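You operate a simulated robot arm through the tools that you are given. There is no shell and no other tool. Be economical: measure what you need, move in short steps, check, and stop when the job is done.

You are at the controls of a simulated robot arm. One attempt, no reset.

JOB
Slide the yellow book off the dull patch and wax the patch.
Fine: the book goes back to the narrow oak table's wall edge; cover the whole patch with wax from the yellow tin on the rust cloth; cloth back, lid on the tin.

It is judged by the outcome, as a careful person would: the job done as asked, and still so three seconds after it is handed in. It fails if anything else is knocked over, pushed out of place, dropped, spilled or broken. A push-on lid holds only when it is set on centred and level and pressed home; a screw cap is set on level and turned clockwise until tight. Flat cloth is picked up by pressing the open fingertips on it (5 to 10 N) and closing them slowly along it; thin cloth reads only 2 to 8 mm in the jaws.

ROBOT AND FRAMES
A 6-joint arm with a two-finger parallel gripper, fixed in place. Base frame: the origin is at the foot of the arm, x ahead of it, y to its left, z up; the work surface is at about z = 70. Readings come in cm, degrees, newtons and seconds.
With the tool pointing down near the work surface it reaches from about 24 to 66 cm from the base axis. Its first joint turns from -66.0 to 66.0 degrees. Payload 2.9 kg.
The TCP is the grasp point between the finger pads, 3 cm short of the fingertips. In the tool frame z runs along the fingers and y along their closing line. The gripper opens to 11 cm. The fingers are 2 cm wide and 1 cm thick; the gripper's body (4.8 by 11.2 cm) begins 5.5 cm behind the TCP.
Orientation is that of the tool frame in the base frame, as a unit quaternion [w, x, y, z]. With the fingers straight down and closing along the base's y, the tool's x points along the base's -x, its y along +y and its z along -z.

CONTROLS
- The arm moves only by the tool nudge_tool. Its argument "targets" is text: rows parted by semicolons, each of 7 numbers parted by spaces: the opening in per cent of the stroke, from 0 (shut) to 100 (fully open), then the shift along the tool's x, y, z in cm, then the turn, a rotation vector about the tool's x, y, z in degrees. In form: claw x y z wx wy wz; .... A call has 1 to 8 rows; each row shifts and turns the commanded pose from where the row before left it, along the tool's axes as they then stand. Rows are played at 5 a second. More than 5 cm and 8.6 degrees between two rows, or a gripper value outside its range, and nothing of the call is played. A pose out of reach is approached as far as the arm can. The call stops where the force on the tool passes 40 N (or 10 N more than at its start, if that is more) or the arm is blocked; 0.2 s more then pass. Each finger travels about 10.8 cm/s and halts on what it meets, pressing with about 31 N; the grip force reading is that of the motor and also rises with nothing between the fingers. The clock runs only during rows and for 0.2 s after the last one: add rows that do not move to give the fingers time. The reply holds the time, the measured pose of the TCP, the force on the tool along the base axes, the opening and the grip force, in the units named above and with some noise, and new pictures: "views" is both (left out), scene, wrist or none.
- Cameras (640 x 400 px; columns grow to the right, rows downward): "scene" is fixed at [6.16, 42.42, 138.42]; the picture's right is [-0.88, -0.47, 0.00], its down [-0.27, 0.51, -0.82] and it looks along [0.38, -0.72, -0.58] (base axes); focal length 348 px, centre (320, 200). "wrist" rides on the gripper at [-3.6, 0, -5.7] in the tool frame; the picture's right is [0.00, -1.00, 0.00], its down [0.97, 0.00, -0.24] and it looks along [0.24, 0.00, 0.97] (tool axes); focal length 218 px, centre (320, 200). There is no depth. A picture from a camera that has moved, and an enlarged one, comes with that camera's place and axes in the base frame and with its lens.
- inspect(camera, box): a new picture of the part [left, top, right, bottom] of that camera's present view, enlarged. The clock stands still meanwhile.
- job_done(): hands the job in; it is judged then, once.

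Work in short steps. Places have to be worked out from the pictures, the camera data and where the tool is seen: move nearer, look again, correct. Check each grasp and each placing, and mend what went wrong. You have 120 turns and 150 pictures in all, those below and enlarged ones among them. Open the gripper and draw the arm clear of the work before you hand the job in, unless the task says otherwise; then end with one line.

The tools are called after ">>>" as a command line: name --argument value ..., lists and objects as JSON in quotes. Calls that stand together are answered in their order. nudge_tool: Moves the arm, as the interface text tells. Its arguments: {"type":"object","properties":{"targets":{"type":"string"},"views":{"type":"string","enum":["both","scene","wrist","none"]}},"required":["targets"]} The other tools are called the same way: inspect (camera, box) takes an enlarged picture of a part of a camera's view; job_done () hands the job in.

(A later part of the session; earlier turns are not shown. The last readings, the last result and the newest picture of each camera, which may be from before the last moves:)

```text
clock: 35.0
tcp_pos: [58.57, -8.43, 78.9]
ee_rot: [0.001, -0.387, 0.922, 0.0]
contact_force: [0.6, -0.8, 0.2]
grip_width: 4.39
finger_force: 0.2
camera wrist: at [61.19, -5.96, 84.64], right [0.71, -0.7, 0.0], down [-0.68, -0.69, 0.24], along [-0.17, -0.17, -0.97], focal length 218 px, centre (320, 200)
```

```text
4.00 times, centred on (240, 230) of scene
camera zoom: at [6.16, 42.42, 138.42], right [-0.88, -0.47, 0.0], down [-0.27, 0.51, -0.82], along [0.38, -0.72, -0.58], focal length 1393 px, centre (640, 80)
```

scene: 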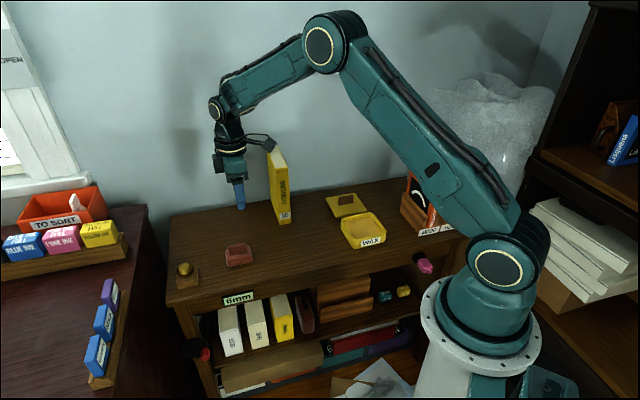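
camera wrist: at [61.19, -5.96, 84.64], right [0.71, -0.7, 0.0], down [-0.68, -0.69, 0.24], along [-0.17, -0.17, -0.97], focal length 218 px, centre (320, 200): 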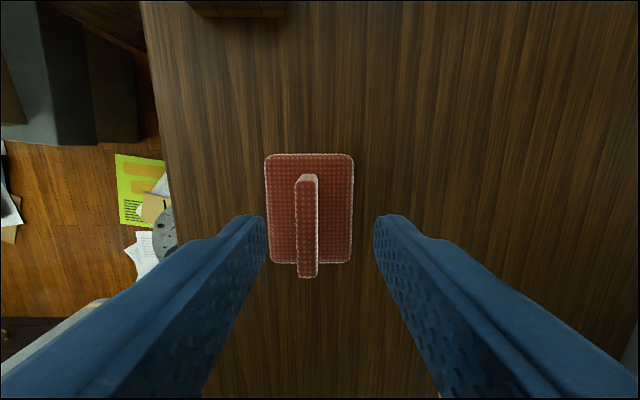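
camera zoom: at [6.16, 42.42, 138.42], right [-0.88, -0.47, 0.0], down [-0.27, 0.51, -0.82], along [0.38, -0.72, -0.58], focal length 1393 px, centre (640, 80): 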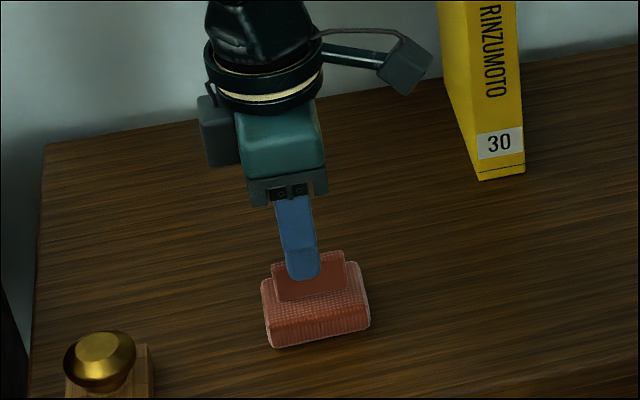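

The fin sits about 0.55 cm toward the front side of the jaw centre. I correct, lower 2.4 cm gently and close.

>>> nudge_tool --targets "40 0 0.55 0 0 0 0; 40 0 0 1.0 0 0 0; 40 0 0 0.8 0 0 0; 40 0 0 0.6 0 0 0; 40 0 0 0 0 0 0; 25 0 0 0 0 0 0" --views "wrist"

>>> inspect --camera "scene" --box '[210, 210, 270, 280]'

```text
clock: 36.4
tcp_pos: [58.04, -8.1, 76.62]
ee_rot: [0.0, -0.387, 0.922, 0.001]
contact_force: [-0.4, -0.7, -0.2]
grip_width: 2.77
finger_force: 0.0
camera wrist: at [60.75, -5.55, 82.32], right [0.71, -0.7, 0.0], down [-0.68, -0.69, 0.24], along [-0.17, -0.17, -0.97], focal length 218 px, centre (320, 200)
```

wrist: 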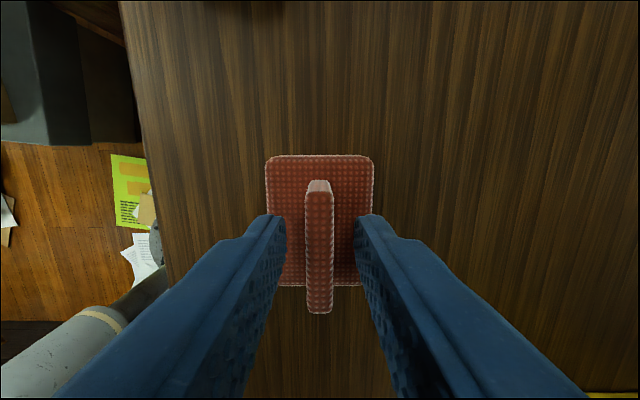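

```text
5.71 times, centred on (240, 245) of scene
camera zoom: at [6.16, 42.42, 138.42], right [-0.88, -0.47, 0.0], down [-0.27, 0.51, -0.82], along [0.38, -0.72, -0.58], focal length 1989 px, centre (777, -57)
```

zoom: 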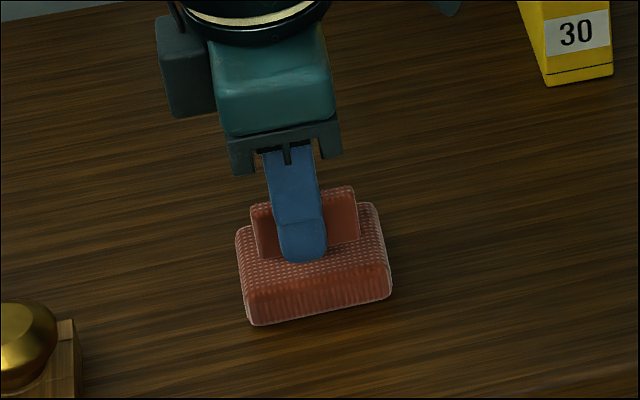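

The fin is centred and the fingertips are close to the pad. I close and lift a little.

>>> nudge_tool --targets "12 0 0 0 0 0 0; 4 0 0 0 0 0 0; 4 0 0 0 0 0 0; 4 0 0 0 0 0 0" --views "none"

```text
clock: 37.4
tcp_pos: [58.07, -8.08, 76.53]
ee_rot: [0.0, -0.387, 0.922, 0.0]
contact_force: [0.6, 0.4, 0.6]
grip_width: 0.87
finger_force: 30.8
```

Gripped 0.87 cm at home pose TCP (58.06,-8.09,76.55). I lift it and carry along the table toward the tin.

>>> nudge_tool --targets "4 0 0 -2 0 0 0; 4 0 0 -4 0 0 0; 4 0 0 -4.5 0 0 0; 4 4.8 0 0 0 0 0; 4 4.8 0 0 0 0 0; 4 4.8 0 0 0 0 0; 4 4.8 0 0 0 0 0; 4 0 0 0 0 0 0"

```text
clock: 39.2
tcp_pos: [44.78, -21.85, 87.02]
ee_rot: [0.0, -0.387, 0.922, 0.0]
contact_force: [-0.8, 0.3, -0.4]
grip_width: 0.85
finger_force: 31.5
camera wrist: at [47.44, -19.33, 92.85], right [0.71, -0.7, 0.0], down [-0.68, -0.69, 0.24], along [-0.17, -0.17, -0.97], focal length 218 px, centre (320, 200)
```

scene: 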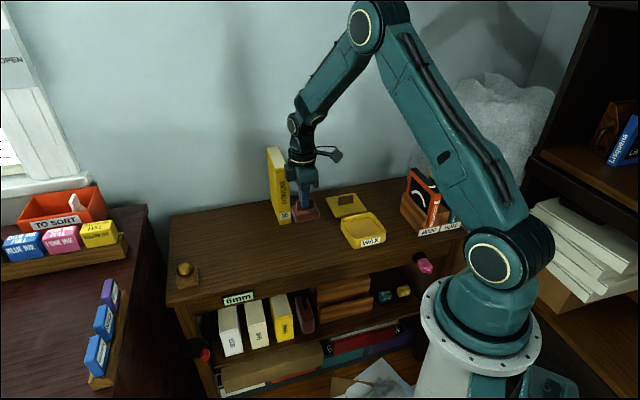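
wrist: 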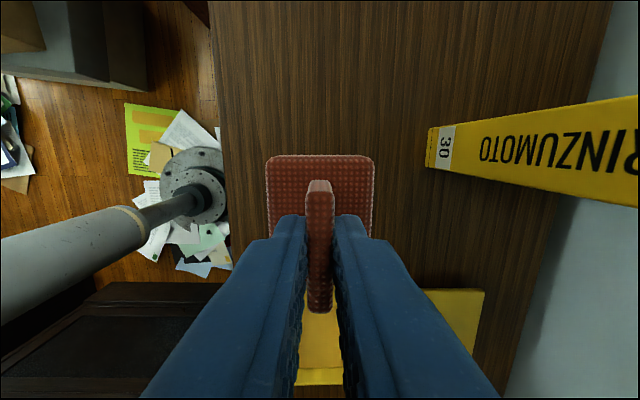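

The pad is held level. I continue to above the tin at (31.9,-33.3) and check.

>>> nudge_tool --targets "4 4.3 0.3 0 0 0 0; 4 4.3 0.3 0 0 0 0; 4 4.3 0.3 0 0 0 0; 4 4.3 0.26 0 0 0 0; 4 0 0 3.5 0 0 0; 4 0 0 0 0 0 0" --views "wrist"

>>> inspect --camera "scene" --box '[310, 160, 430, 270]'

```text
clock: 40.6
tcp_pos: [31.73, -33.49, 83.77]
ee_rot: [0.0, -0.387, 0.922, 0.001]
contact_force: [1.1, -0.7, -0.1]
grip_width: 0.87
finger_force: 30.8
camera wrist: at [34.39, -30.88, 89.5], right [0.71, -0.7, 0.0], down [-0.68, -0.69, 0.24], along [-0.17, -0.17, -0.97], focal length 218 px, centre (320, 200)
```

wrist: 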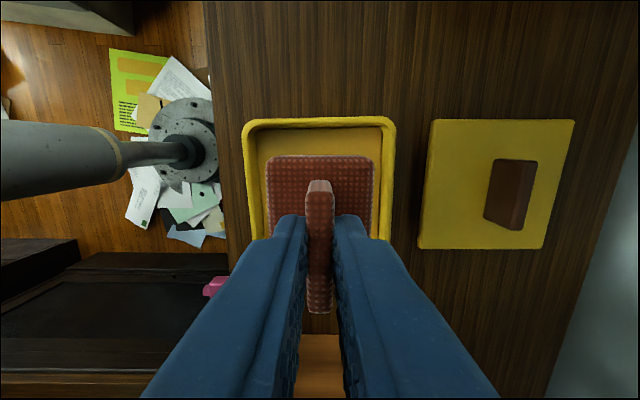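

```text
3.64 times, centred on (370, 215) of scene
camera zoom: at [6.16, 42.41, 138.42], right [-0.88, -0.47, 0.0], down [-0.27, 0.51, -0.82], along [0.38, -0.72, -0.58], focal length 1266 px, centre (138, 146)
```

zoom: 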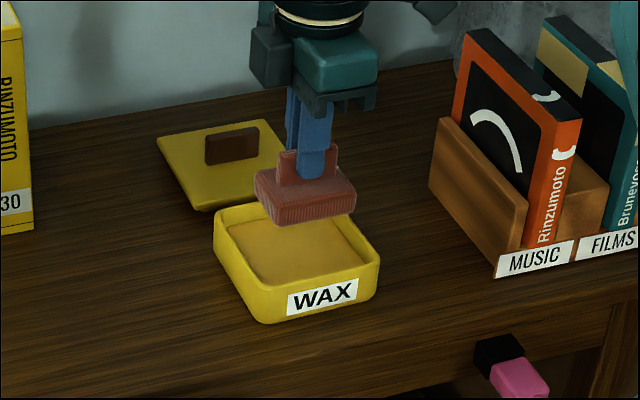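

The pad is centred over the tin opening. I lower it, then take small steps until it presses the wax.

>>> nudge_tool --targets "4 0 0 1.5 0 0 0; 4 0 0 1.5 0 0 0; 4 0 0 0.5 0 0 0; 4 0 0 0.4 0 0 0; 4 0 0 0.3 0 0 0; 4 0 0 0 0 0 0" --views "none"

>>> inspect --camera "scene" --box '[310, 160, 430, 270]'

```text
clock: 42.0
tcp_pos: [31.92, -33.08, 79.46]
ee_rot: [0.0, -0.386, 0.922, 0.0]
contact_force: [0.1, 0.0, -0.3]
grip_width: 0.88
finger_force: 30.9
```

```text
3.64 times, centred on (370, 215) of scene
camera zoom: at [6.16, 42.42, 138.42], right [-0.88, -0.47, 0.0], down [-0.27, 0.51, -0.82], along [0.38, -0.72, -0.58], focal length 1266 px, centre (138, 146)
```

zoom: 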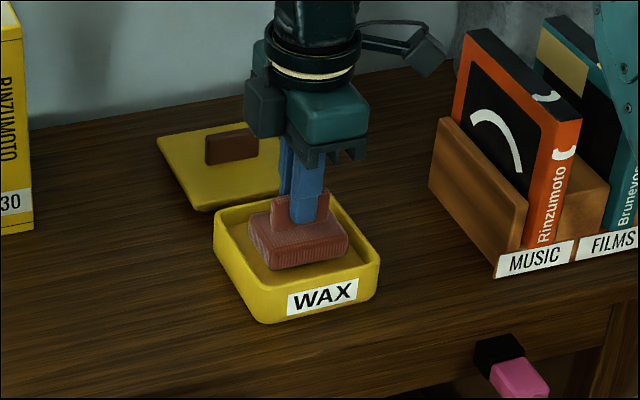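

>>> nudge_tool --targets "4 0 0 0.3 0 0 0; 4 0 0 0.3 0 0 0; 4 0 0 0.2 0 0 0; 4 0 0 0.2 0 0 0; 4 0 0 0 0 0 0" --views "none"

```text
clock: 43.0
tcp_pos: [31.8, -33.2, 78.85]
ee_rot: [0.002, -0.388, 0.922, -0.001]
contact_force: [-2.6, 3.9, 9.4]
grip_width: 0.87
finger_force: 31.0
stopped in row 4: the force on the tool passed its limit (the readings are from after the stop); the commanded pose is now the measured one
```

The pad is on the wax. I rub it lightly back and forth across the tin to load it.

>>> nudge_tool --targets "4 0 0.5 0.02 0 0 0; 4 0 0.4 0 0 0 0; 4 0 -0.9 0 0 0 0; 4 0 -0.9 0 0 0 0; 4 0 0.9 0 0 0 0; 4 0 0 0 0 0 0" --views "none"

```text
clock: 44.4
tcp_pos: [32.0, -33.47, 78.83]
ee_rot: [0.003, -0.388, 0.922, -0.004]
contact_force: [7.9, -5.5, 20.8]
grip_width: 0.87
finger_force: 31.2
```

Loaded at about 20 N. I lift out and look at the pad and the tin.

>>> nudge_tool --targets "4 0 0 -0.5 0 0 0; 4 0 0 -1.5 0 0 0; 4 0 0 -3 0 0 0; 4 0 0 -3 0 0 0; 4 0 0 0 0 0 0" --views "wrist"

>>> inspect --camera "scene" --box '[310, 160, 430, 270]'

```text
clock: 45.5
tcp_pos: [31.55, -32.95, 86.98]
ee_rot: [0.001, -0.388, 0.922, 0.001]
contact_force: [-0.5, -0.2, -1.4]
grip_width: 0.91
finger_force: 30.9
camera wrist: at [34.14, -30.43, 92.72], right [0.71, -0.7, 0.0], down [-0.68, -0.69, 0.24], along [-0.17, -0.17, -0.97], focal length 218 px, centre (320, 200)
```

wrist: 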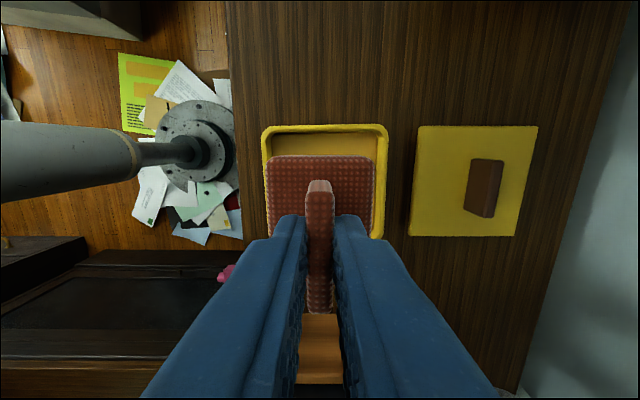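

```text
3.64 times, centred on (370, 215) of scene
camera zoom: at [6.16, 42.42, 138.42], right [-0.88, -0.47, 0.0], down [-0.27, 0.51, -0.82], along [0.38, -0.72, -0.58], focal length 1266 px, centre (138, 146)
```

zoom: 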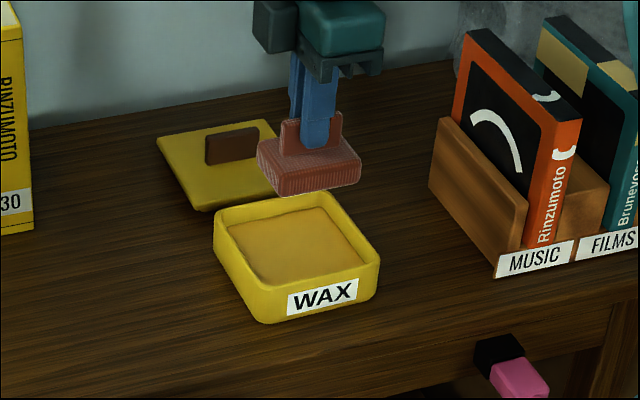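

The tin is unmoved and the wax is disturbed. I carry the pad to the patch's near corner (n=42, m=14) and lower.

>>> nudge_tool --targets "4 -4 0.9 0 0 0 0; 4 -4 0.9 0 0 0 0; 4 -4 0.9 0 0 0 0; 4 -3.4 0.9 0 0 0 0; 4 0 0 4.5 0 0 0; 4 0 0 4.5 0 0 0; 4 0 0 0.9 0 0 0; 4 0 0 0 0 0 0" --views "none"

```text
clock: 47.4
tcp_pos: [40.03, -19.62, 76.73]
ee_rot: [0.001, -0.387, 0.922, -0.001]
contact_force: [-0.9, 0.4, -1.1]
grip_width: 0.89
finger_force: 31.0
```

>>> nudge_tool --targets "4 0 0 0.2 0 0 0; 4 0 0 0.2 0 0 0; 4 0 0 0 0 0 0" --views "none"

```text
clock: 48.1
tcp_pos: [40.13, -19.58, 76.52]
ee_rot: [0.002, -0.387, 0.922, -0.001]
contact_force: [-0.3, 1.0, 4.4]
grip_width: 0.89
finger_force: 31.1
```

In contact at 4 N. I add a touch of pressure and stroke 12 cm along the table (+m).

>>> nudge_tool --targets "4 0 0 0.08 0 0 0; 4 -1.8 0 0 0 0 0; 4 -1.8 0 0 0 0 0; 4 -1.8 0 0 0 0 0; 4 -1.8 0 0 0 0 0; 4 -1.8 0 0 0 0 0; 4 -1.8 0 0 0 0 0; 4 -1.2 0 0 0 0 0" --views "wrist"

```text
clock: 50.0
tcp_pos: [48.69, -11.12, 76.36]
ee_rot: [0.002, -0.387, 0.922, -0.002]
contact_force: [-8.6, -8.3, 26.3]
grip_width: 0.86
finger_force: 31.2
camera wrist: at [51.22, -8.55, 82.27], right [0.71, -0.7, 0.0], down [-0.68, -0.69, 0.24], along [-0.16, -0.17, -0.97], focal length 218 px, centre (320, 200)
```

wrist: 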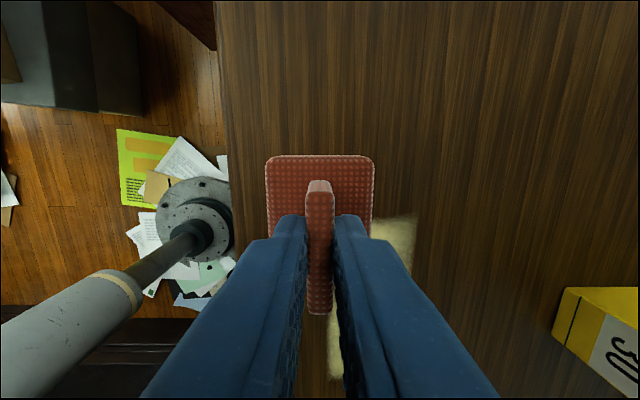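

Wax shows where it was applied. I look from the scene camera.

>>> inspect --camera "scene" --box '[220, 200, 340, 290]'

```text
4.44 times, centred on (280, 245) of scene
camera zoom: at [6.1, 42.41, 138.43], right [-0.88, -0.47, 0.0], down [-0.27, 0.51, -0.82], along [0.38, -0.72, -0.58], focal length 1547 px, centre (498, 0)
```

zoom: 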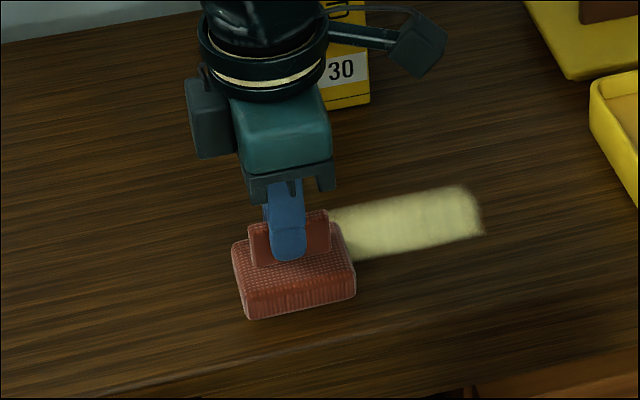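

The strip shows as cream wax, as wide as the pad. I ease pressure slightly, shift 4 cm toward the wall and stroke back.

>>> nudge_tool --targets "4 0 -2 -0.1 0 0 0; 4 0 -2 0 0 0 0; 4 2 0 0 0 0 0; 4 2 0 0 0 0 0; 4 2 0 0 0 0 0; 4 2 0 0 0 0 0; 4 2 0 0 0 0 0; 4 2 0 0 0 0 0" --views "none"

>>> inspect --camera "scene" --box '[220, 200, 340, 290]'

```text
clock: 50.2
tcp_pos: [48.78, -11.22, 76.55]
ee_rot: [0.001, -0.389, 0.921, 0.003]
contact_force: [0.2, -0.7, 4.5]
grip_width: 0.88
finger_force: 31.6
stopped in row 1: the force on the tool passed its limit (the readings are from after the stop); the commanded pose is now the measured one
```

```text
4.44 times, centred on (280, 245) of scene
camera zoom: at [6.15, 42.42, 138.42], right [-0.88, -0.47, 0.0], down [-0.27, 0.51, -0.82], along [0.38, -0.72, -0.58], focal length 1547 px, centre (498, 0)
```

zoom: 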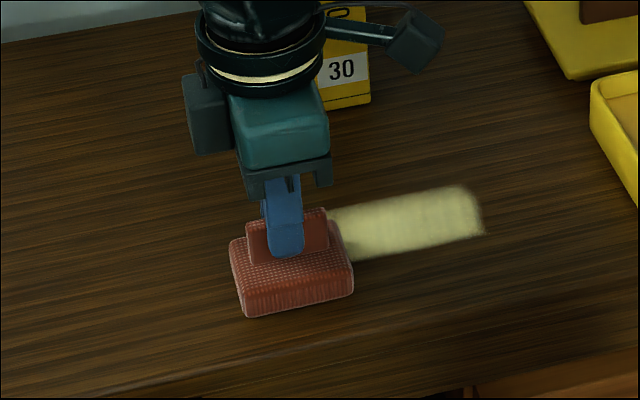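

It tripped the force limit and is now at a light 4.5 N. I shift to the next lane with gentler steps.

>>> nudge_tool --targets "4 0 -0.7 0 0 0 0; 4 0 -1 0 0 0 0; 4 0 -1.2 0 0 0 0; 4 0 -1.2 0 0 0 0; 4 0 0 0 0 0 0" --views "none"

```text
clock: 51.5
tcp_pos: [51.69, -14.02, 76.47]
ee_rot: [0.001, -0.389, 0.921, 0.002]
contact_force: [-7.2, 7.7, 28.9]
grip_width: 0.9
finger_force: 30.6
```

>>> nudge_tool --targets "4 0 0 -0.12 0 0 0; 4 1 0 0 0 0 0; 4 1.6 0 0 0 0 0; 4 1.8 0 0 0 0 0; 4 1.8 0 0 0 0 0; 4 1.8 0 0 0 0 0; 4 1.8 0 0 0 0 0; 4 1.8 0 0 0 0 0" --views "none"

>>> inspect --camera "scene" --box '[220, 200, 340, 290]'

```text
clock: 53.2
tcp_pos: [43.63, -22.21, 76.41]
ee_rot: [-0.001, -0.389, 0.921, 0.003]
contact_force: [2.0, 2.0, 3.8]
grip_width: 0.87
finger_force: 31.1
```

```text
4.44 times, centred on (280, 245) of scene
camera zoom: at [6.16, 42.42, 138.42], right [-0.88, -0.47, 0.0], down [-0.27, 0.51, -0.82], along [0.38, -0.72, -0.58], focal length 1547 px, centre (498, 0)
```

zoom: 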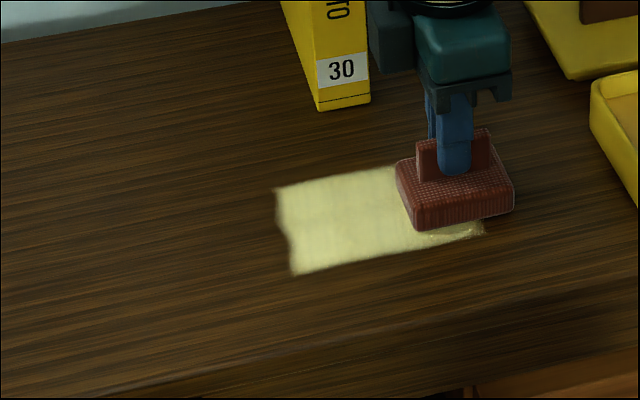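

Useful: the wax shows only within the patch, whose front and left boundaries are now crisp (front n≈42.4, m≈14–26). I shift to the third lane (n≈50.8), keeping the gripper body short of the book.

>>> nudge_tool --targets "4 0 -0.7 0 0 0 0; 4 0 -1.1 0 0 0 0; 4 0 -1.1 0 0 0 0; 4 0 -1.1 0 0 0 0; 4 0 0 0 0 0 0" --views "none"

>>> inspect --camera "scene" --box '[220, 200, 340, 290]'

```text
clock: 54.5
tcp_pos: [46.39, -25.01, 76.56]
ee_rot: [-0.001, -0.389, 0.921, 0.003]
contact_force: [-1.2, 1.0, -0.1]
grip_width: 0.9
finger_force: 31.1
```

```text
4.44 times, centred on (280, 245) of scene
camera zoom: at [6.16, 42.42, 138.42], right [-0.88, -0.47, 0.0], down [-0.27, 0.51, -0.82], along [0.38, -0.72, -0.58], focal length 1547 px, centre (498, 0)
```

zoom: 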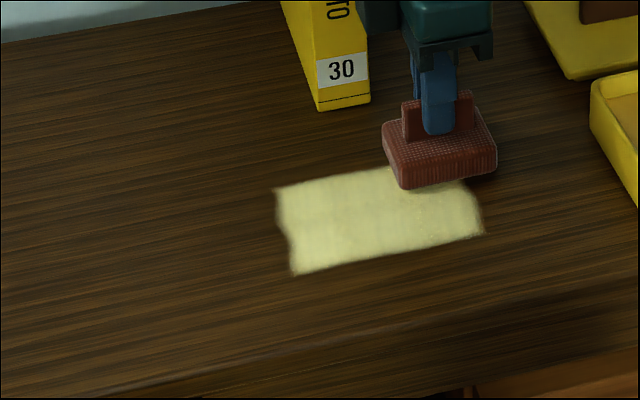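

The pad lifted off slightly (0 N). I lower by 0.15–0.2 and stroke +m along the third lane.

>>> nudge_tool --targets "4 0 0 0.15 0 0 0; 4 0 0 0.06 0 0 0; 4 -1.2 0 0 0 0 0; 4 -1.6 0 0 0 0 0; 4 -1.6 0 0 0 0 0; 4 -1.6 0 0 0 0 0; 4 -1.6 0 0 0 0 0; 4 -1.6 0 0 0 0 0" --views "none"

>>> inspect --camera "scene" --box '[220, 200, 340, 290]'

```text
clock: 56.2
tcp_pos: [53.1, -18.38, 76.5]
ee_rot: [-0.001, -0.389, 0.921, 0.002]
contact_force: [-3.7, -4.4, 11.6]
grip_width: 0.87
finger_force: 31.2
```

```text
4.44 times, centred on (280, 245) of scene
camera zoom: at [6.13, 42.42, 138.42], right [-0.88, -0.47, 0.0], down [-0.27, 0.51, -0.82], along [0.38, -0.72, -0.58], focal length 1547 px, centre (498, 0)
```

zoom: 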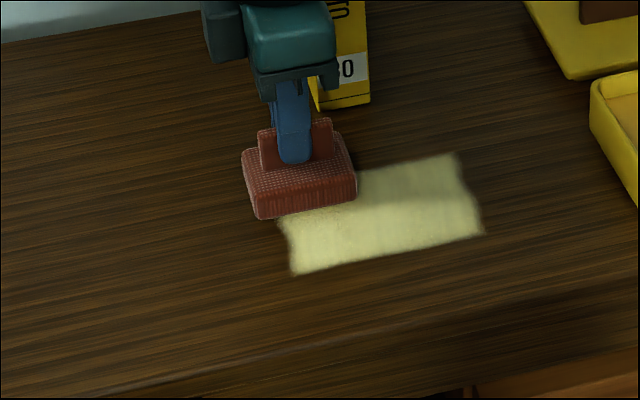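

The back boundary also appears reached (n≈50, while the pad edge reached 53). I finish the lane, then lift off to look from above.

>>> nudge_tool --targets "4 -1.2 0 0 0 0 0; 4 -1.2 0 0 0 0 0; 4 0 0 -1 0 0 0; 4 0 0 -4 0 0 0; 4 0 0 -4.5 0 0 0; 4 -4 3.5 0 0 0 0; 4 0 0 0 0 0 0" --views "wrist"

>>> inspect --camera "scene" --box '[250, 215, 330, 275]'

```text
refused: row 6 steps farther than a row can; nothing moved
```

```text
6.67 times, centred on (290, 245) of scene
camera zoom: at [6.13, 42.42, 138.42], right [-0.88, -0.47, 0.0], down [-0.27, 0.51, -0.82], along [0.38, -0.72, -0.58], focal length 2321 px, centre (520, -100)
```

zoom: 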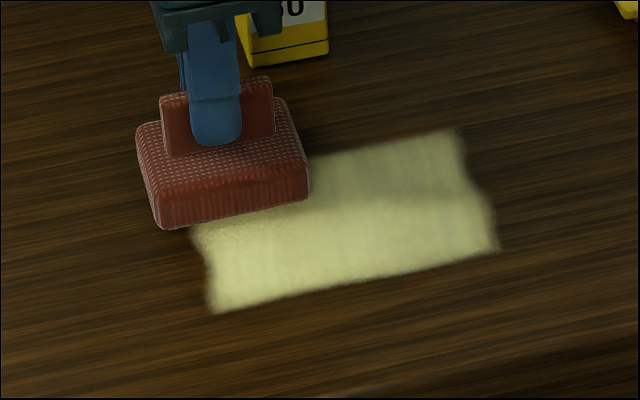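

The batch was refused. To tell patch boundary from stroke end, I push this lane on to m≈29 while pressing, then come forward to n≈45, and see if wax spreads past m≈26.

>>> nudge_tool --targets "4 -1.2 0 0 0 0 0; 4 -1.6 0 0 0 0 0; 4 -1.6 0 0 0 0 0; 4 0 1.2 0 0 0 0; 4 0 1.6 0 0 0 0; 4 0 1.6 0 0 0 0; 4 0 1.6 0 0 0 0; 4 0 0 0 0 0 0" --views "wrist"

>>> inspect --camera "scene" --box '[220, 200, 340, 290]'

```text
clock: 58.0
tcp_pos: [52.09, -11.1, 76.51]
ee_rot: [0.002, -0.389, 0.921, 0.0]
contact_force: [8.8, -8.6, 23.2]
grip_width: 0.88
finger_force: 30.9
camera wrist: at [54.68, -8.75, 82.22], right [0.72, -0.7, 0.0], down [-0.68, -0.7, 0.24], along [-0.16, -0.17, -0.97], focal length 218 px, centre (320, 200)
```

wrist: 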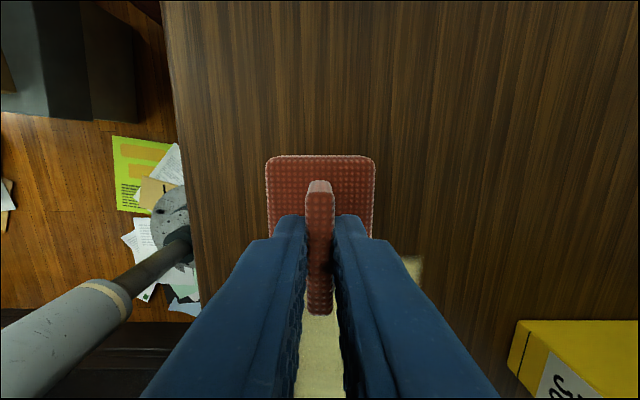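

```text
4.44 times, centred on (280, 245) of scene
camera zoom: at [6.14, 42.41, 138.43], right [-0.88, -0.47, 0.0], down [-0.27, 0.51, -0.82], along [0.38, -0.72, -0.58], focal length 1547 px, centre (498, 0)
```

zoom: 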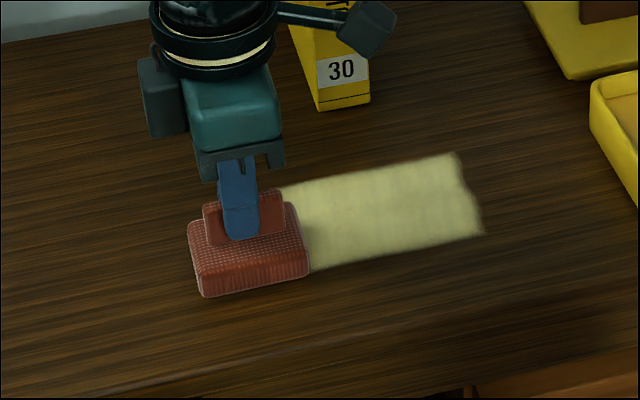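

The pad swept well past the wax's left and back edges and no wax appears there, so those edges are the patch boundary. I lift to view the whole patch.

>>> nudge_tool --targets "4 0 0 -0.6 0 0 0; 4 0 0 -3 0 0 0; 4 0 0 -4 0 0 0; 4 0 0 -4 0 0 0; 4 -4.5 0 0 0 0 0; 4 0 0 0 0 0 0" --views "wrist"

>>> inspect --camera "scene" --box '[250, 215, 330, 275]'

```text
clock: 59.5
tcp_pos: [55.16, -8.1, 87.49]
ee_rot: [-0.001, -0.389, 0.921, 0.003]
contact_force: [-0.3, 0.4, -0.2]
grip_width: 0.91
finger_force: 30.8
camera wrist: at [57.8, -5.59, 93.3], right [0.72, -0.7, -0.01], down [-0.68, -0.7, 0.24], along [-0.17, -0.17, -0.97], focal length 218 px, centre (320, 200)
```

wrist: 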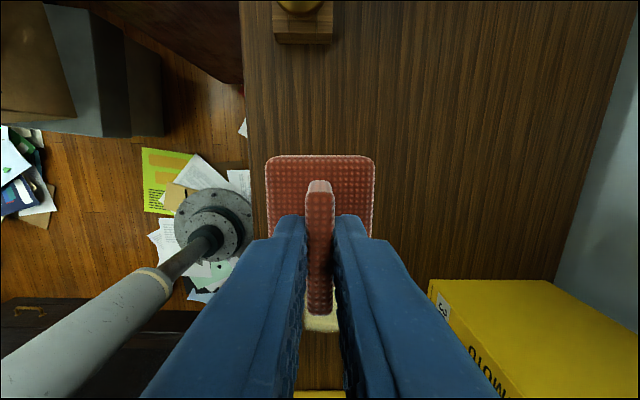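

```text
6.67 times, centred on (290, 245) of scene
camera zoom: at [6.16, 42.42, 138.42], right [-0.88, -0.47, 0.0], down [-0.27, 0.51, -0.82], along [0.38, -0.72, -0.58], focal length 2321 px, centre (520, -100)
```

zoom: 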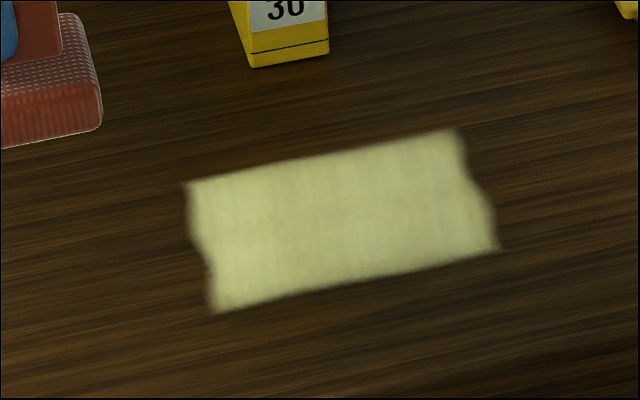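

>>> inspect --camera "scene" --box '[268, 228, 316, 258]'

```text
13.33 times, centred on (292, 243) of scene
camera zoom: at [6.16, 42.42, 138.42], right [-0.88, -0.47, 0.0], down [-0.27, 0.51, -0.82], along [0.38, -0.72, -0.58], focal length 4642 px, centre (693, -373)
```

zoom: 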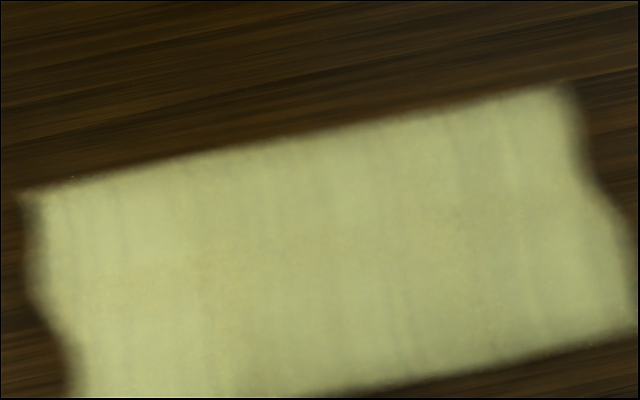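

Coverage looks even. The right end had the lightest contact, so I'll sweep once more along it (m≈13.5, from n=50 to 42) to be sure.

>>> nudge_tool --targets "4 4.6 -0.8 0 0 0 0; 4 4.6 -0.8 0 0 0 0; 4 4.6 -0.8 0 0 0 0; 4 4.6 -0.8 0 0 0 0; 4 1.4 -0.8 0 0 0 0; 4 0 0 4.5 0 0 0; 4 0 0 4.5 0 0 0; 4 0 0 1.4 0 0 0" --views "none"

```text
clock: 61.2
tcp_pos: [43.4, -25.05, 77.55]
ee_rot: [-0.001, -0.389, 0.921, 0.001]
contact_force: [0.3, 0.1, -0.7]
grip_width: 0.89
finger_force: 31.8
```

>>> nudge_tool --targets "4 -0.8 -1.4 0.3 0 0 0; 4 0 0 0.3 0 0 0; 4 0 0 0.1 0 0 0; 4 0 0 0 0 0 0" --views "none"

```text
clock: 62.2
tcp_pos: [45.42, -25.44, 76.87]
ee_rot: [-0.001, -0.388, 0.921, 0.003]
contact_force: [0.0, 0.2, -0.1]
grip_width: 0.88
finger_force: 30.8
```

>>> nudge_tool --targets "4 0 0 0.2 0 0 0; 4 0 0 0.15 0 0 0; 4 0 0 0.1 0 0 0; 4 0 0 0 0 0 0" --views "none"

```text
clock: 63.2
tcp_pos: [45.48, -25.32, 76.38]
ee_rot: [-0.001, -0.389, 0.921, 0.003]
contact_force: [-3.7, -0.5, 10.3]
grip_width: 0.88
finger_force: 31.1
```

Contact at 10 N. I sweep forward along the right end, then back over to m≈18.

>>> nudge_tool --targets "4 0 0.8 0 0 0 0; 4 0 1.4 0 0 0 0; 4 0 1.5 0 0 0 0; 4 0 1.5 0 0 0 0; 4 0 1.5 0 0 0 0; 4 0 1.3 0 0 0 0; 4 0 0 0 0 0 0" --views "none"

```text
clock: 64.8
tcp_pos: [39.97, -19.68, 76.27]
ee_rot: [0.001, -0.389, 0.921, 0.001]
contact_force: [6.7, -6.9, 18.2]
grip_width: 0.89
finger_force: 31.4
```

One more light coat through the middle on the way back toward the cloth's home side.

>>> nudge_tool --targets "4 -0.5 -0.8 -0.03 0 0 0; 4 -1.2 -0.8 0 0 0 0; 4 -1.8 -0.8 0 0 0 0; 4 -1.9 -0.8 0 0 0 0; 4 -1.9 0 0 0 0 0; 4 -1.9 0 0 0 0 0; 4 -1.9 0 0 0 0 0; 4 -1.9 0 0 0 0 0" --views "none"

```text
clock: 65.3
tcp_pos: [40.2, -19.79, 76.45]
ee_rot: [-0.007, -0.388, 0.921, 0.008]
contact_force: [-3.9, -0.2, 8.5]
grip_width: 0.89
finger_force: 31.1
stopped in row 2: the force on the tool passed its limit (the readings are from after the stop); the commanded pose is now the measured one
```

The force limit tripped again, and the coat already suffices. I lift and view the patch.

>>> nudge_tool --targets "4 0 0 -0.6 0 0 0; 4 0 0 -2 0 0 0; 4 0 0 -4 0 0 0; 4 0 0 -4 0 0 0; 4 0 0 0 0 0 0" --views "none"

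>>> inspect --camera "scene" --box '[230, 190, 350, 280]'

```text
clock: 66.5
tcp_pos: [39.9, -20.05, 86.93]
ee_rot: [-0.007, -0.389, 0.921, 0.009]
contact_force: [-0.2, 0.5, -0.1]
grip_width: 0.91
finger_force: 30.6
```

```text
4.44 times, centred on (290, 235) of scene
camera zoom: at [6.16, 42.42, 138.42], right [-0.88, -0.47, 0.0], down [-0.27, 0.51, -0.82], along [0.38, -0.72, -0.58], focal length 1547 px, centre (453, 44)
```

zoom: 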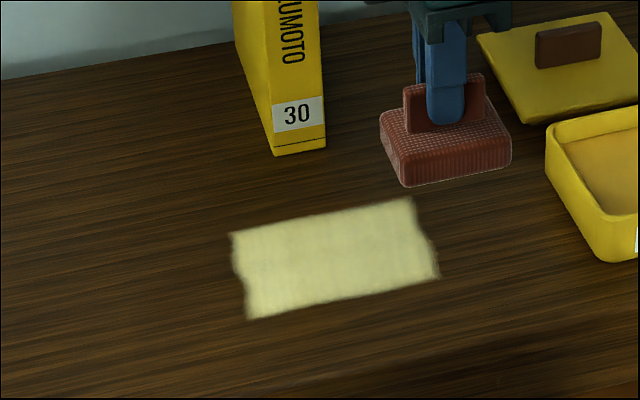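

The wax outline is the same after extra sweeps: the patch is fully covered. I remove the ~1° tilt and carry the cloth home to (58.06,-8.09).

>>> nudge_tool --targets "4 0 0 0 1.26 -0.34 0.26; 4 -4.4 -0.9 0 0 0 0; 4 -4.4 -0.9 0 0 0 0; 4 -4.4 -0.9 0 0 0 0; 4 -4.4 -0.9 0 0 0 0; 4 -3.66 -0.96 0 0 0 0; 4 0 0 0 0 0 0" --views "none"

```text
clock: 68.1
tcp_pos: [58.22, -7.82, 86.69]
ee_rot: [0.0, -0.386, 0.923, -0.001]
contact_force: [0.6, -0.1, -1.2]
grip_width: 0.86
finger_force: 30.9
```

>>> nudge_tool --targets "4 0.3 -0.08 4 0 0 0; 4 0 0 4 0 0 0; 4 0 0 1.6 0 0 0; 4 0 0 0.3 0 0 0; 4 0 0 0.2 0 0 0; 4 0 0 0 0 0 0" --views "none"

```text
clock: 69.5
tcp_pos: [58.21, -8.16, 76.89]
ee_rot: [0.001, -0.386, 0.922, -0.001]
contact_force: [0.2, 0.6, -0.3]
grip_width: 0.9
finger_force: 30.9
```

>>> nudge_tool --targets "4 0 0 0.2 0 0 0; 4 0 0 0.15 0 0 0; 4 0 0 0.1 0 0 0; 4 0 0 0 0 0 0" --views "none"

```text
clock: 70.5
tcp_pos: [58.34, -8.18, 76.39]
ee_rot: [0.0, -0.386, 0.923, -0.001]
contact_force: [0.6, -0.6, -0.1]
grip_width: 0.88
finger_force: 30.6
```

>>> nudge_tool --targets "4 0 0 0.1 0 0 0; 4 0 0 0.1 0 0 0; 4 0 0 0.1 0 0 0; 4 0 0 0 0 0 0" --views "none"

```text
clock: 71.5
tcp_pos: [58.37, -8.29, 76.3]
ee_rot: [0.002, -0.386, 0.923, -0.002]
contact_force: [-5.5, 1.0, 23.1]
grip_width: 0.89
finger_force: 30.9
```

On the table at its old place (within ~0.3 cm). I relieve, open and rise.

>>> nudge_tool --targets "4 0 0 -0.25 0 0 0; 4 0 0 0 0 0 0; 15 0 0 0 0 0 0; 28 0 0 0 0 0 0; 28 0 0 -3 0 0 0; 28 0 0 -4.5 0 0 0; 28 0 0 -4.5 0 0 0; 28 0 0 -4.5 0 0 0"

```text
clock: 73.3
tcp_pos: [58.21, -8.17, 92.88]
ee_rot: [0.001, -0.385, 0.923, -0.001]
contact_force: [-0.2, -0.1, 0.1]
grip_width: 3.08
finger_force: 0.0
camera wrist: at [60.91, -5.64, 98.66], right [0.71, -0.7, 0.0], down [-0.68, -0.69, 0.24], along [-0.17, -0.17, -0.97], focal length 218 px, centre (320, 200)
```

scene: 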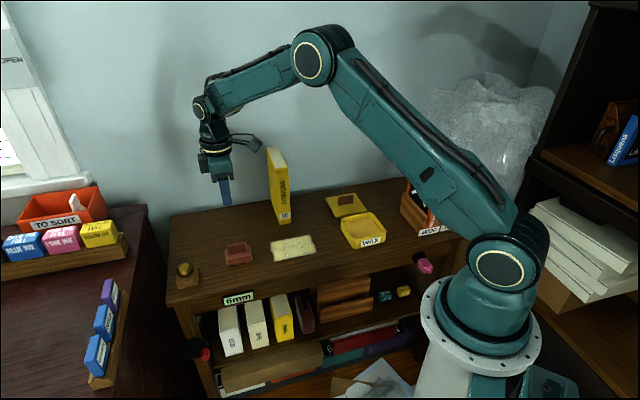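
wrist: 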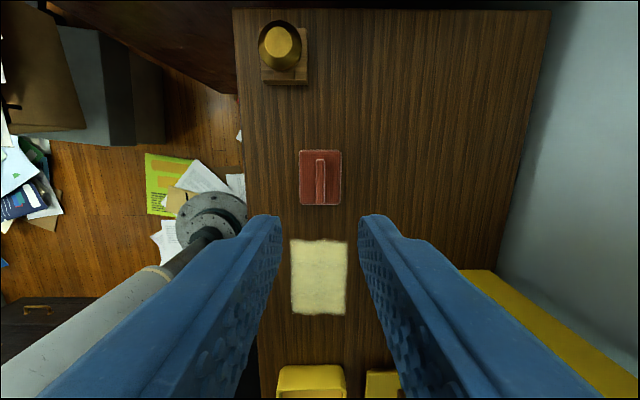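

Cloth is home and the patch is evenly waxed. I travel back toward the lid behind the tin.

>>> nudge_tool --targets "40 0 0 -3 0 0 0; 40 4.8 0 0 0 0 0; 40 4.8 0 0 0 0 0; 40 4.8 0 0 0 0 0; 40 4.8 0 0 0 0 0; 40 4.8 0 0 0 0 0; 40 4.8 0 0 0 0 0; 40 4.8 0 0 0 0 0" --views "none"

>>> nudge_tool --targets "40 2.7 0 0 0 0 0; 40 0 -4.3 0 0 0 0; 40 0 -4.3 0 0 0 0; 40 0 -4.3 0 0 0 0; 40 0 0 4 0 0 0; 40 0 0 4 0 0 0; 40 0 0 0 0 0 0" --views "wrist"

```text
clock: 75.1
tcp_pos: [34.64, -31.93, 95.71]
ee_rot: [0.001, -0.387, 0.922, -0.001]
contact_force: [0.1, -0.4, 0.7]
grip_width: 4.39
finger_force: 0.1
```

```text
clock: 76.7
tcp_pos: [42.31, -42.77, 87.76]
ee_rot: [0.0, -0.386, 0.923, 0.0]
contact_force: [-1.2, 0.8, 0.1]
grip_width: 4.4
finger_force: 0.2
camera wrist: at [44.88, -40.2, 93.65], right [0.71, -0.7, 0.0], down [-0.68, -0.69, 0.24], along [-0.17, -0.17, -0.97], focal length 218 px, centre (320, 200)
```

wrist: 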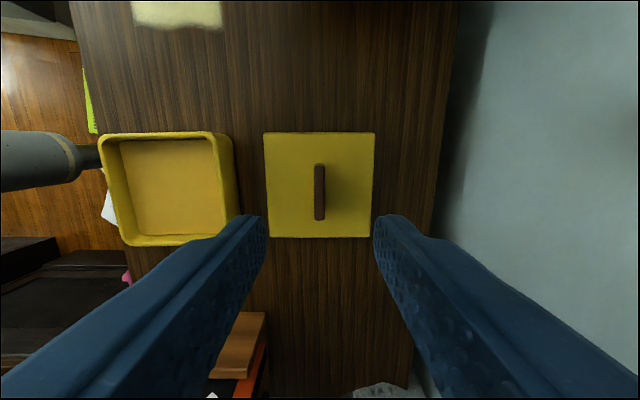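

The knob is nearly where I released it; it needs about 0.45 cm in -m. I shift and lower to the grip height (≈75.6).

>>> nudge_tool --targets "40 0.45 0.05 0 0 0 0; 40 0 0 4 0 0 0; 40 0 0 4 0 0 0; 40 0 0 3 0 0 0; 40 0 0 0.8 0 0 0; 40 0 0 0 0 0 0" --views "wrist"

```text
clock: 78.1
tcp_pos: [41.64, -43.28, 76.05]
ee_rot: [0.0, -0.386, 0.923, -0.001]
contact_force: [0.1, -1.0, -0.3]
grip_width: 4.35
finger_force: 0.1
camera wrist: at [44.33, -40.82, 81.92], right [0.71, -0.7, 0.0], down [-0.68, -0.69, 0.24], along [-0.17, -0.17, -0.97], focal length 218 px, centre (320, 200)
```

wrist: 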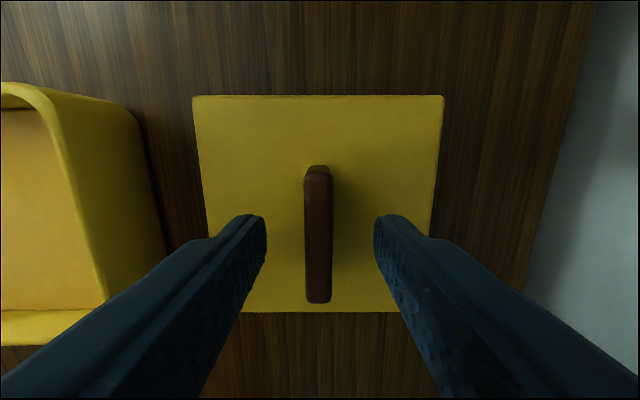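

The fin is centred, no contact yet. I shift back 0.4 in +m to match the first grip and close.

>>> nudge_tool --targets "40 -0.4 0 0 0 0 0; 40 0 0 0 0 0 0; 20 0 0 0 0 0 0; 5 0 0 0 0 0 0; 5 0 0 0 0 0 0; 5 0 0 0 0 0 0" --views "wrist"

```text
clock: 79.5
tcp_pos: [41.96, -43.15, 76.13]
ee_rot: [0.0, -0.386, 0.923, 0.0]
contact_force: [-0.1, -0.7, -0.6]
grip_width: 0.9
finger_force: 31.4
camera wrist: at [44.57, -40.58, 81.89], right [0.71, -0.7, 0.0], down [-0.68, -0.69, 0.24], along [-0.17, -0.17, -0.97], focal length 218 px, centre (320, 200)
```

wrist: 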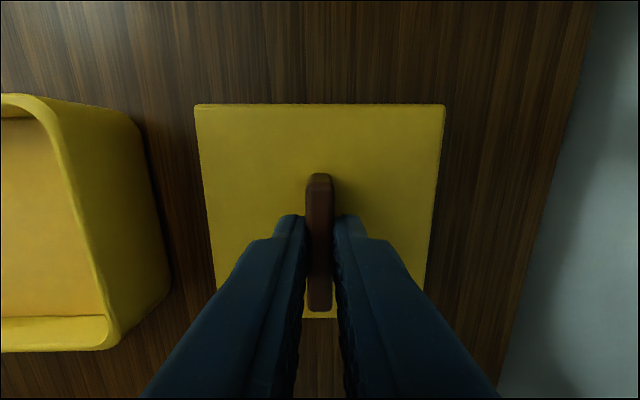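

The grip matches the original view of the lid (within ~0.1 cm). I lift it and carry it back over the tin.

>>> nudge_tool --targets "5 0 0 -3 0 0 0; 5 0 0 -3.5 0 0 0; 5 0 0 0 0 0 0; 5 0 3.6 0 0 0 0; 5 0 3.6 0 0 0 0; 5 0 3.6 0 0 0 0; 5 0 3.36 0 0 0 0; 5 0 0 0 0 0 0" --views "wrist"

>>> inspect --camera "scene" --box '[310, 160, 430, 270]'

```text
clock: 81.3
tcp_pos: [31.6, -32.85, 82.45]
ee_rot: [0.0, -0.387, 0.922, -0.001]
contact_force: [-0.3, 0.0, -0.6]
grip_width: 0.89
finger_force: 31.2
camera wrist: at [34.35, -30.34, 88.29], right [0.71, -0.7, 0.0], down [-0.68, -0.69, 0.24], along [-0.17, -0.17, -0.97], focal length 218 px, centre (320, 200)
```

wrist: 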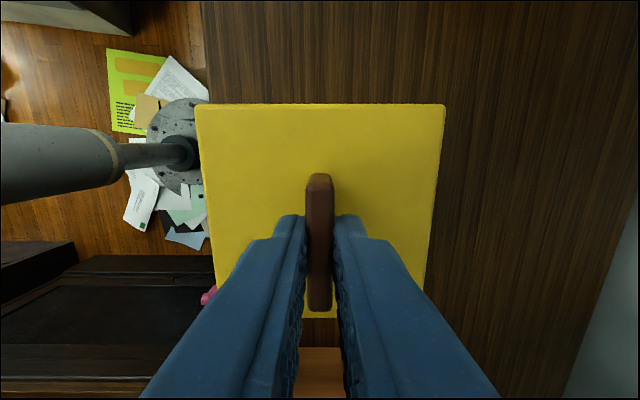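

```text
3.64 times, centred on (370, 215) of scene
camera zoom: at [6.16, 42.42, 138.42], right [-0.88, -0.47, 0.0], down [-0.27, 0.51, -0.82], along [0.38, -0.72, -0.58], focal length 1266 px, centre (138, 146)
```

zoom: 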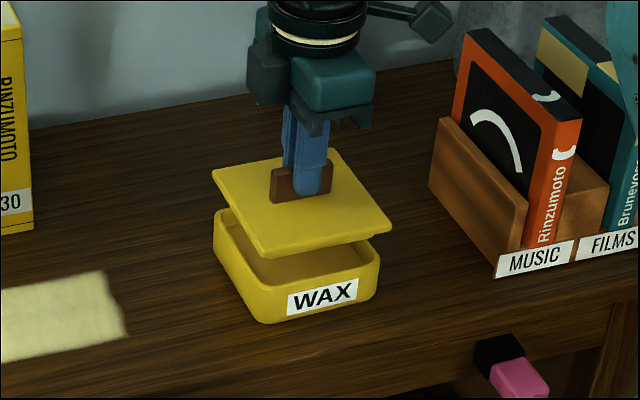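

I lower to just above the rim and re-read the pose.

>>> nudge_tool --targets "5 0 0 1.2 0 0 0; 5 0 0 0.8 0 0 0; 5 0 0 0 0 0 0; 5 0 0 0 0 0 0" --views "none"

>>> nudge_tool --targets "5 0 0 0 0 0 0" --views "none"

>>> nudge_tool --targets "5 0 0 0 0 0 0" --views "none"

>>> inspect --camera "scene" --box '[330, 190, 410, 260]'

```text
clock: 82.3
tcp_pos: [31.67, -33.14, 80.4]
ee_rot: [0.0, -0.386, 0.923, -0.001]
contact_force: [0.0, -0.1, -0.9]
grip_width: 0.89
finger_force: 31.0
```

```text
clock: 82.7
tcp_pos: [31.75, -33.02, 80.43]
ee_rot: [0.0, -0.385, 0.923, -0.001]
contact_force: [-0.1, -0.5, -1.1]
grip_width: 0.92
finger_force: 31.3
```

```text
clock: 83.1
tcp_pos: [31.75, -33.12, 80.51]
ee_rot: [0.0, -0.386, 0.922, -0.001]
contact_force: [-0.4, -0.6, 0.1]
grip_width: 0.91
finger_force: 31.5
```

```text
5.71 times, centred on (370, 225) of scene
camera zoom: at [6.16, 42.42, 138.42], right [-0.88, -0.47, 0.0], down [-0.27, 0.51, -0.82], along [0.38, -0.72, -0.58], focal length 1989 px, centre (34, 57)
```

zoom: 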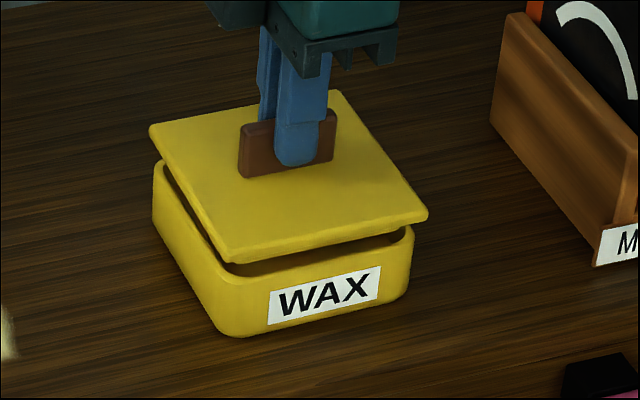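

Lid hovers level just above the rim; readings and picture suggest about 0.15 cm adjustment. I apply it and lower to the rim.

>>> nudge_tool --targets "5 0.12 -0.14 0 0 0 0; 5 0 0 0.5 0 0 0; 5 0 0 0.4 0 0 0; 5 0 0 0.3 0 0 0; 5 0 0 0 0 0 0" --views "none"

>>> inspect --camera "scene" --box '[330, 190, 410, 260]'

```text
clock: 84.3
tcp_pos: [31.74, -33.22, 79.38]
ee_rot: [0.001, -0.386, 0.923, -0.002]
contact_force: [0.9, -0.5, 0.2]
grip_width: 0.9
finger_force: 31.2
```

```text
5.71 times, centred on (370, 225) of scene
camera zoom: at [6.16, 42.41, 138.42], right [-0.88, -0.47, 0.0], down [-0.27, 0.51, -0.82], along [0.38, -0.72, -0.58], focal length 1989 px, centre (34, 57)
```

zoom: 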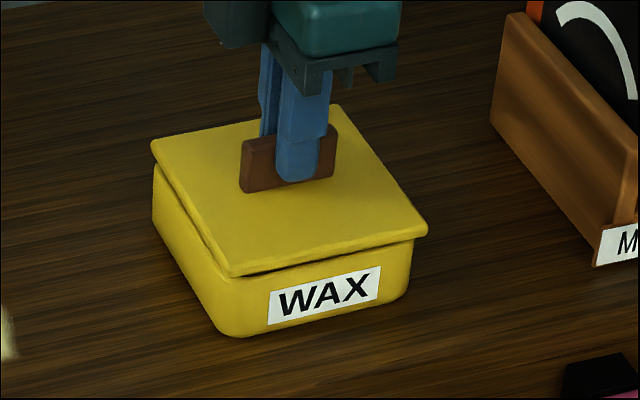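

The lid sits centred just above home. I press it down slowly.

>>> nudge_tool --targets "5 0 0 0.25 0 0 0; 5 0 0 0.2 0 0 0; 5 0 0 0.15 0 0 0; 5 0 0 0 0 0 0" --views "none"

```text
clock: 85.3
tcp_pos: [31.79, -33.34, 78.74]
ee_rot: [0.001, -0.386, 0.923, 0.0]
contact_force: [-4.6, 10.1, 24.1]
grip_width: 0.89
finger_force: 31.4
```

At 78.74 with 24 N — about seated. I press a bit harder to be sure.

>>> nudge_tool --targets "5 0 0 0.15 0 0 0; 5 0 0 0.2 0 0 0; 5 0 0 0.2 0 0 0; 5 0 0 0 0 0 0" --views "none"

>>> inspect --camera "scene" --box '[330, 190, 410, 260]'

```text
clock: 86.3
tcp_pos: [31.74, -33.44, 78.31]
ee_rot: [0.0, -0.386, 0.923, -0.002]
contact_force: [-4.1, 6.1, 24.3]
grip_width: 0.9
finger_force: 31.0
```

```text
5.71 times, centred on (370, 225) of scene
camera zoom: at [6.13, 42.45, 138.41], right [-0.88, -0.47, 0.0], down [-0.27, 0.51, -0.82], along [0.38, -0.72, -0.58], focal length 1989 px, centre (34, 57)
```

zoom: 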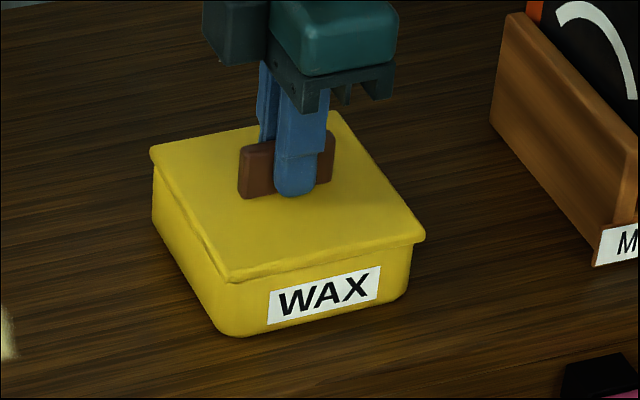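

The lid looks down all round. I relieve, release, rise a little, and check.

>>> nudge_tool --targets "5 0 0 -0.3 0 0 0; 5 0 0 0 0 0 0; 20 0 0 0 0 0 0; 30 0 0 0 0 0 0; 30 0 0 -2 0 0 0; 30 0 0 -3 0 0 0; 30 0 0 0 0 0 0" --views "wrist"

>>> inspect --camera "scene" --box '[335, 195, 400, 255]'

```text
clock: 87.9
tcp_pos: [31.93, -33.36, 83.41]
ee_rot: [0.001, -0.386, 0.923, -0.001]
contact_force: [0.4, -1.0, -0.2]
grip_width: 3.29
finger_force: 0.0
camera wrist: at [34.56, -30.85, 89.21], right [0.71, -0.7, 0.0], down [-0.68, -0.69, 0.24], along [-0.17, -0.17, -0.97], focal length 218 px, centre (320, 200)
```

wrist: 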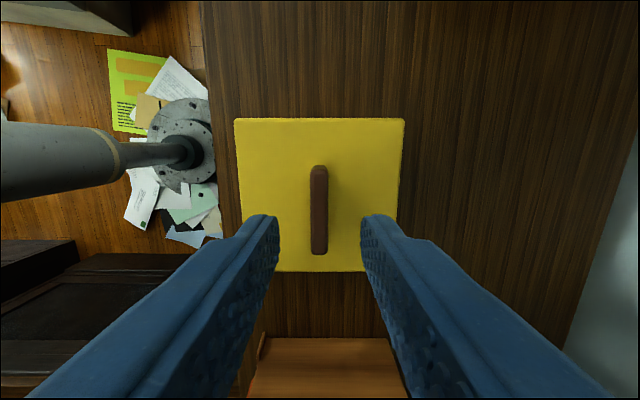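

```text
6.67 times, centred on (368, 225) of scene
camera zoom: at [6.16, 42.42, 138.42], right [-0.88, -0.47, 0.0], down [-0.27, 0.51, -0.82], along [0.38, -0.72, -0.58], focal length 2321 px, centre (3, 33)
```

zoom: 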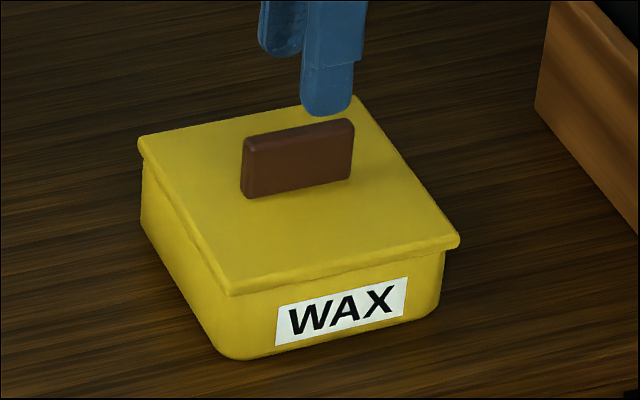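

The lid looks home and level. For certainty I close the fingers and press straight down on the knob's top.

>>> nudge_tool --targets "0 0 0 0 0 0 0; 0 0 0 0 0 0 0; 0 0 0 1.5 0 0 0; 0 0 0 1 0 0 0; 0 0 0 0.4 0 0 0; 0 0 0 0.3 0 0 0; 0 0 0 0.3 0 0 0; 0 0 0 0 0 0 0" --views "none"

```text
clock: 89.2
tcp_pos: [31.99, -33.6, 80.64]
ee_rot: [0.001, -0.386, 0.922, -0.002]
contact_force: [-1.1, 1.1, 7.3]
grip_width: 0.0
finger_force: 31.2
stopped in row 6: the force on the tool passed its limit (the readings are from after the stop); the commanded pose is now the measured one
```

>>> nudge_tool --targets "0 0 0 0.15 0 0 0; 0 0 0 0.15 0 0 0; 0 0 0 0.15 0 0 0; 0 0 0 0 0 0 0" --views "none"

```text
clock: 89.9
tcp_pos: [31.96, -33.56, 80.66]
ee_rot: [0.001, -0.386, 0.923, -0.003]
contact_force: [-3.6, 3.1, 8.6]
grip_width: 0.0
finger_force: 30.8
stopped in row 3: the force on the tool passed its limit (the readings are from after the stop); the commanded pose is now the measured one
```

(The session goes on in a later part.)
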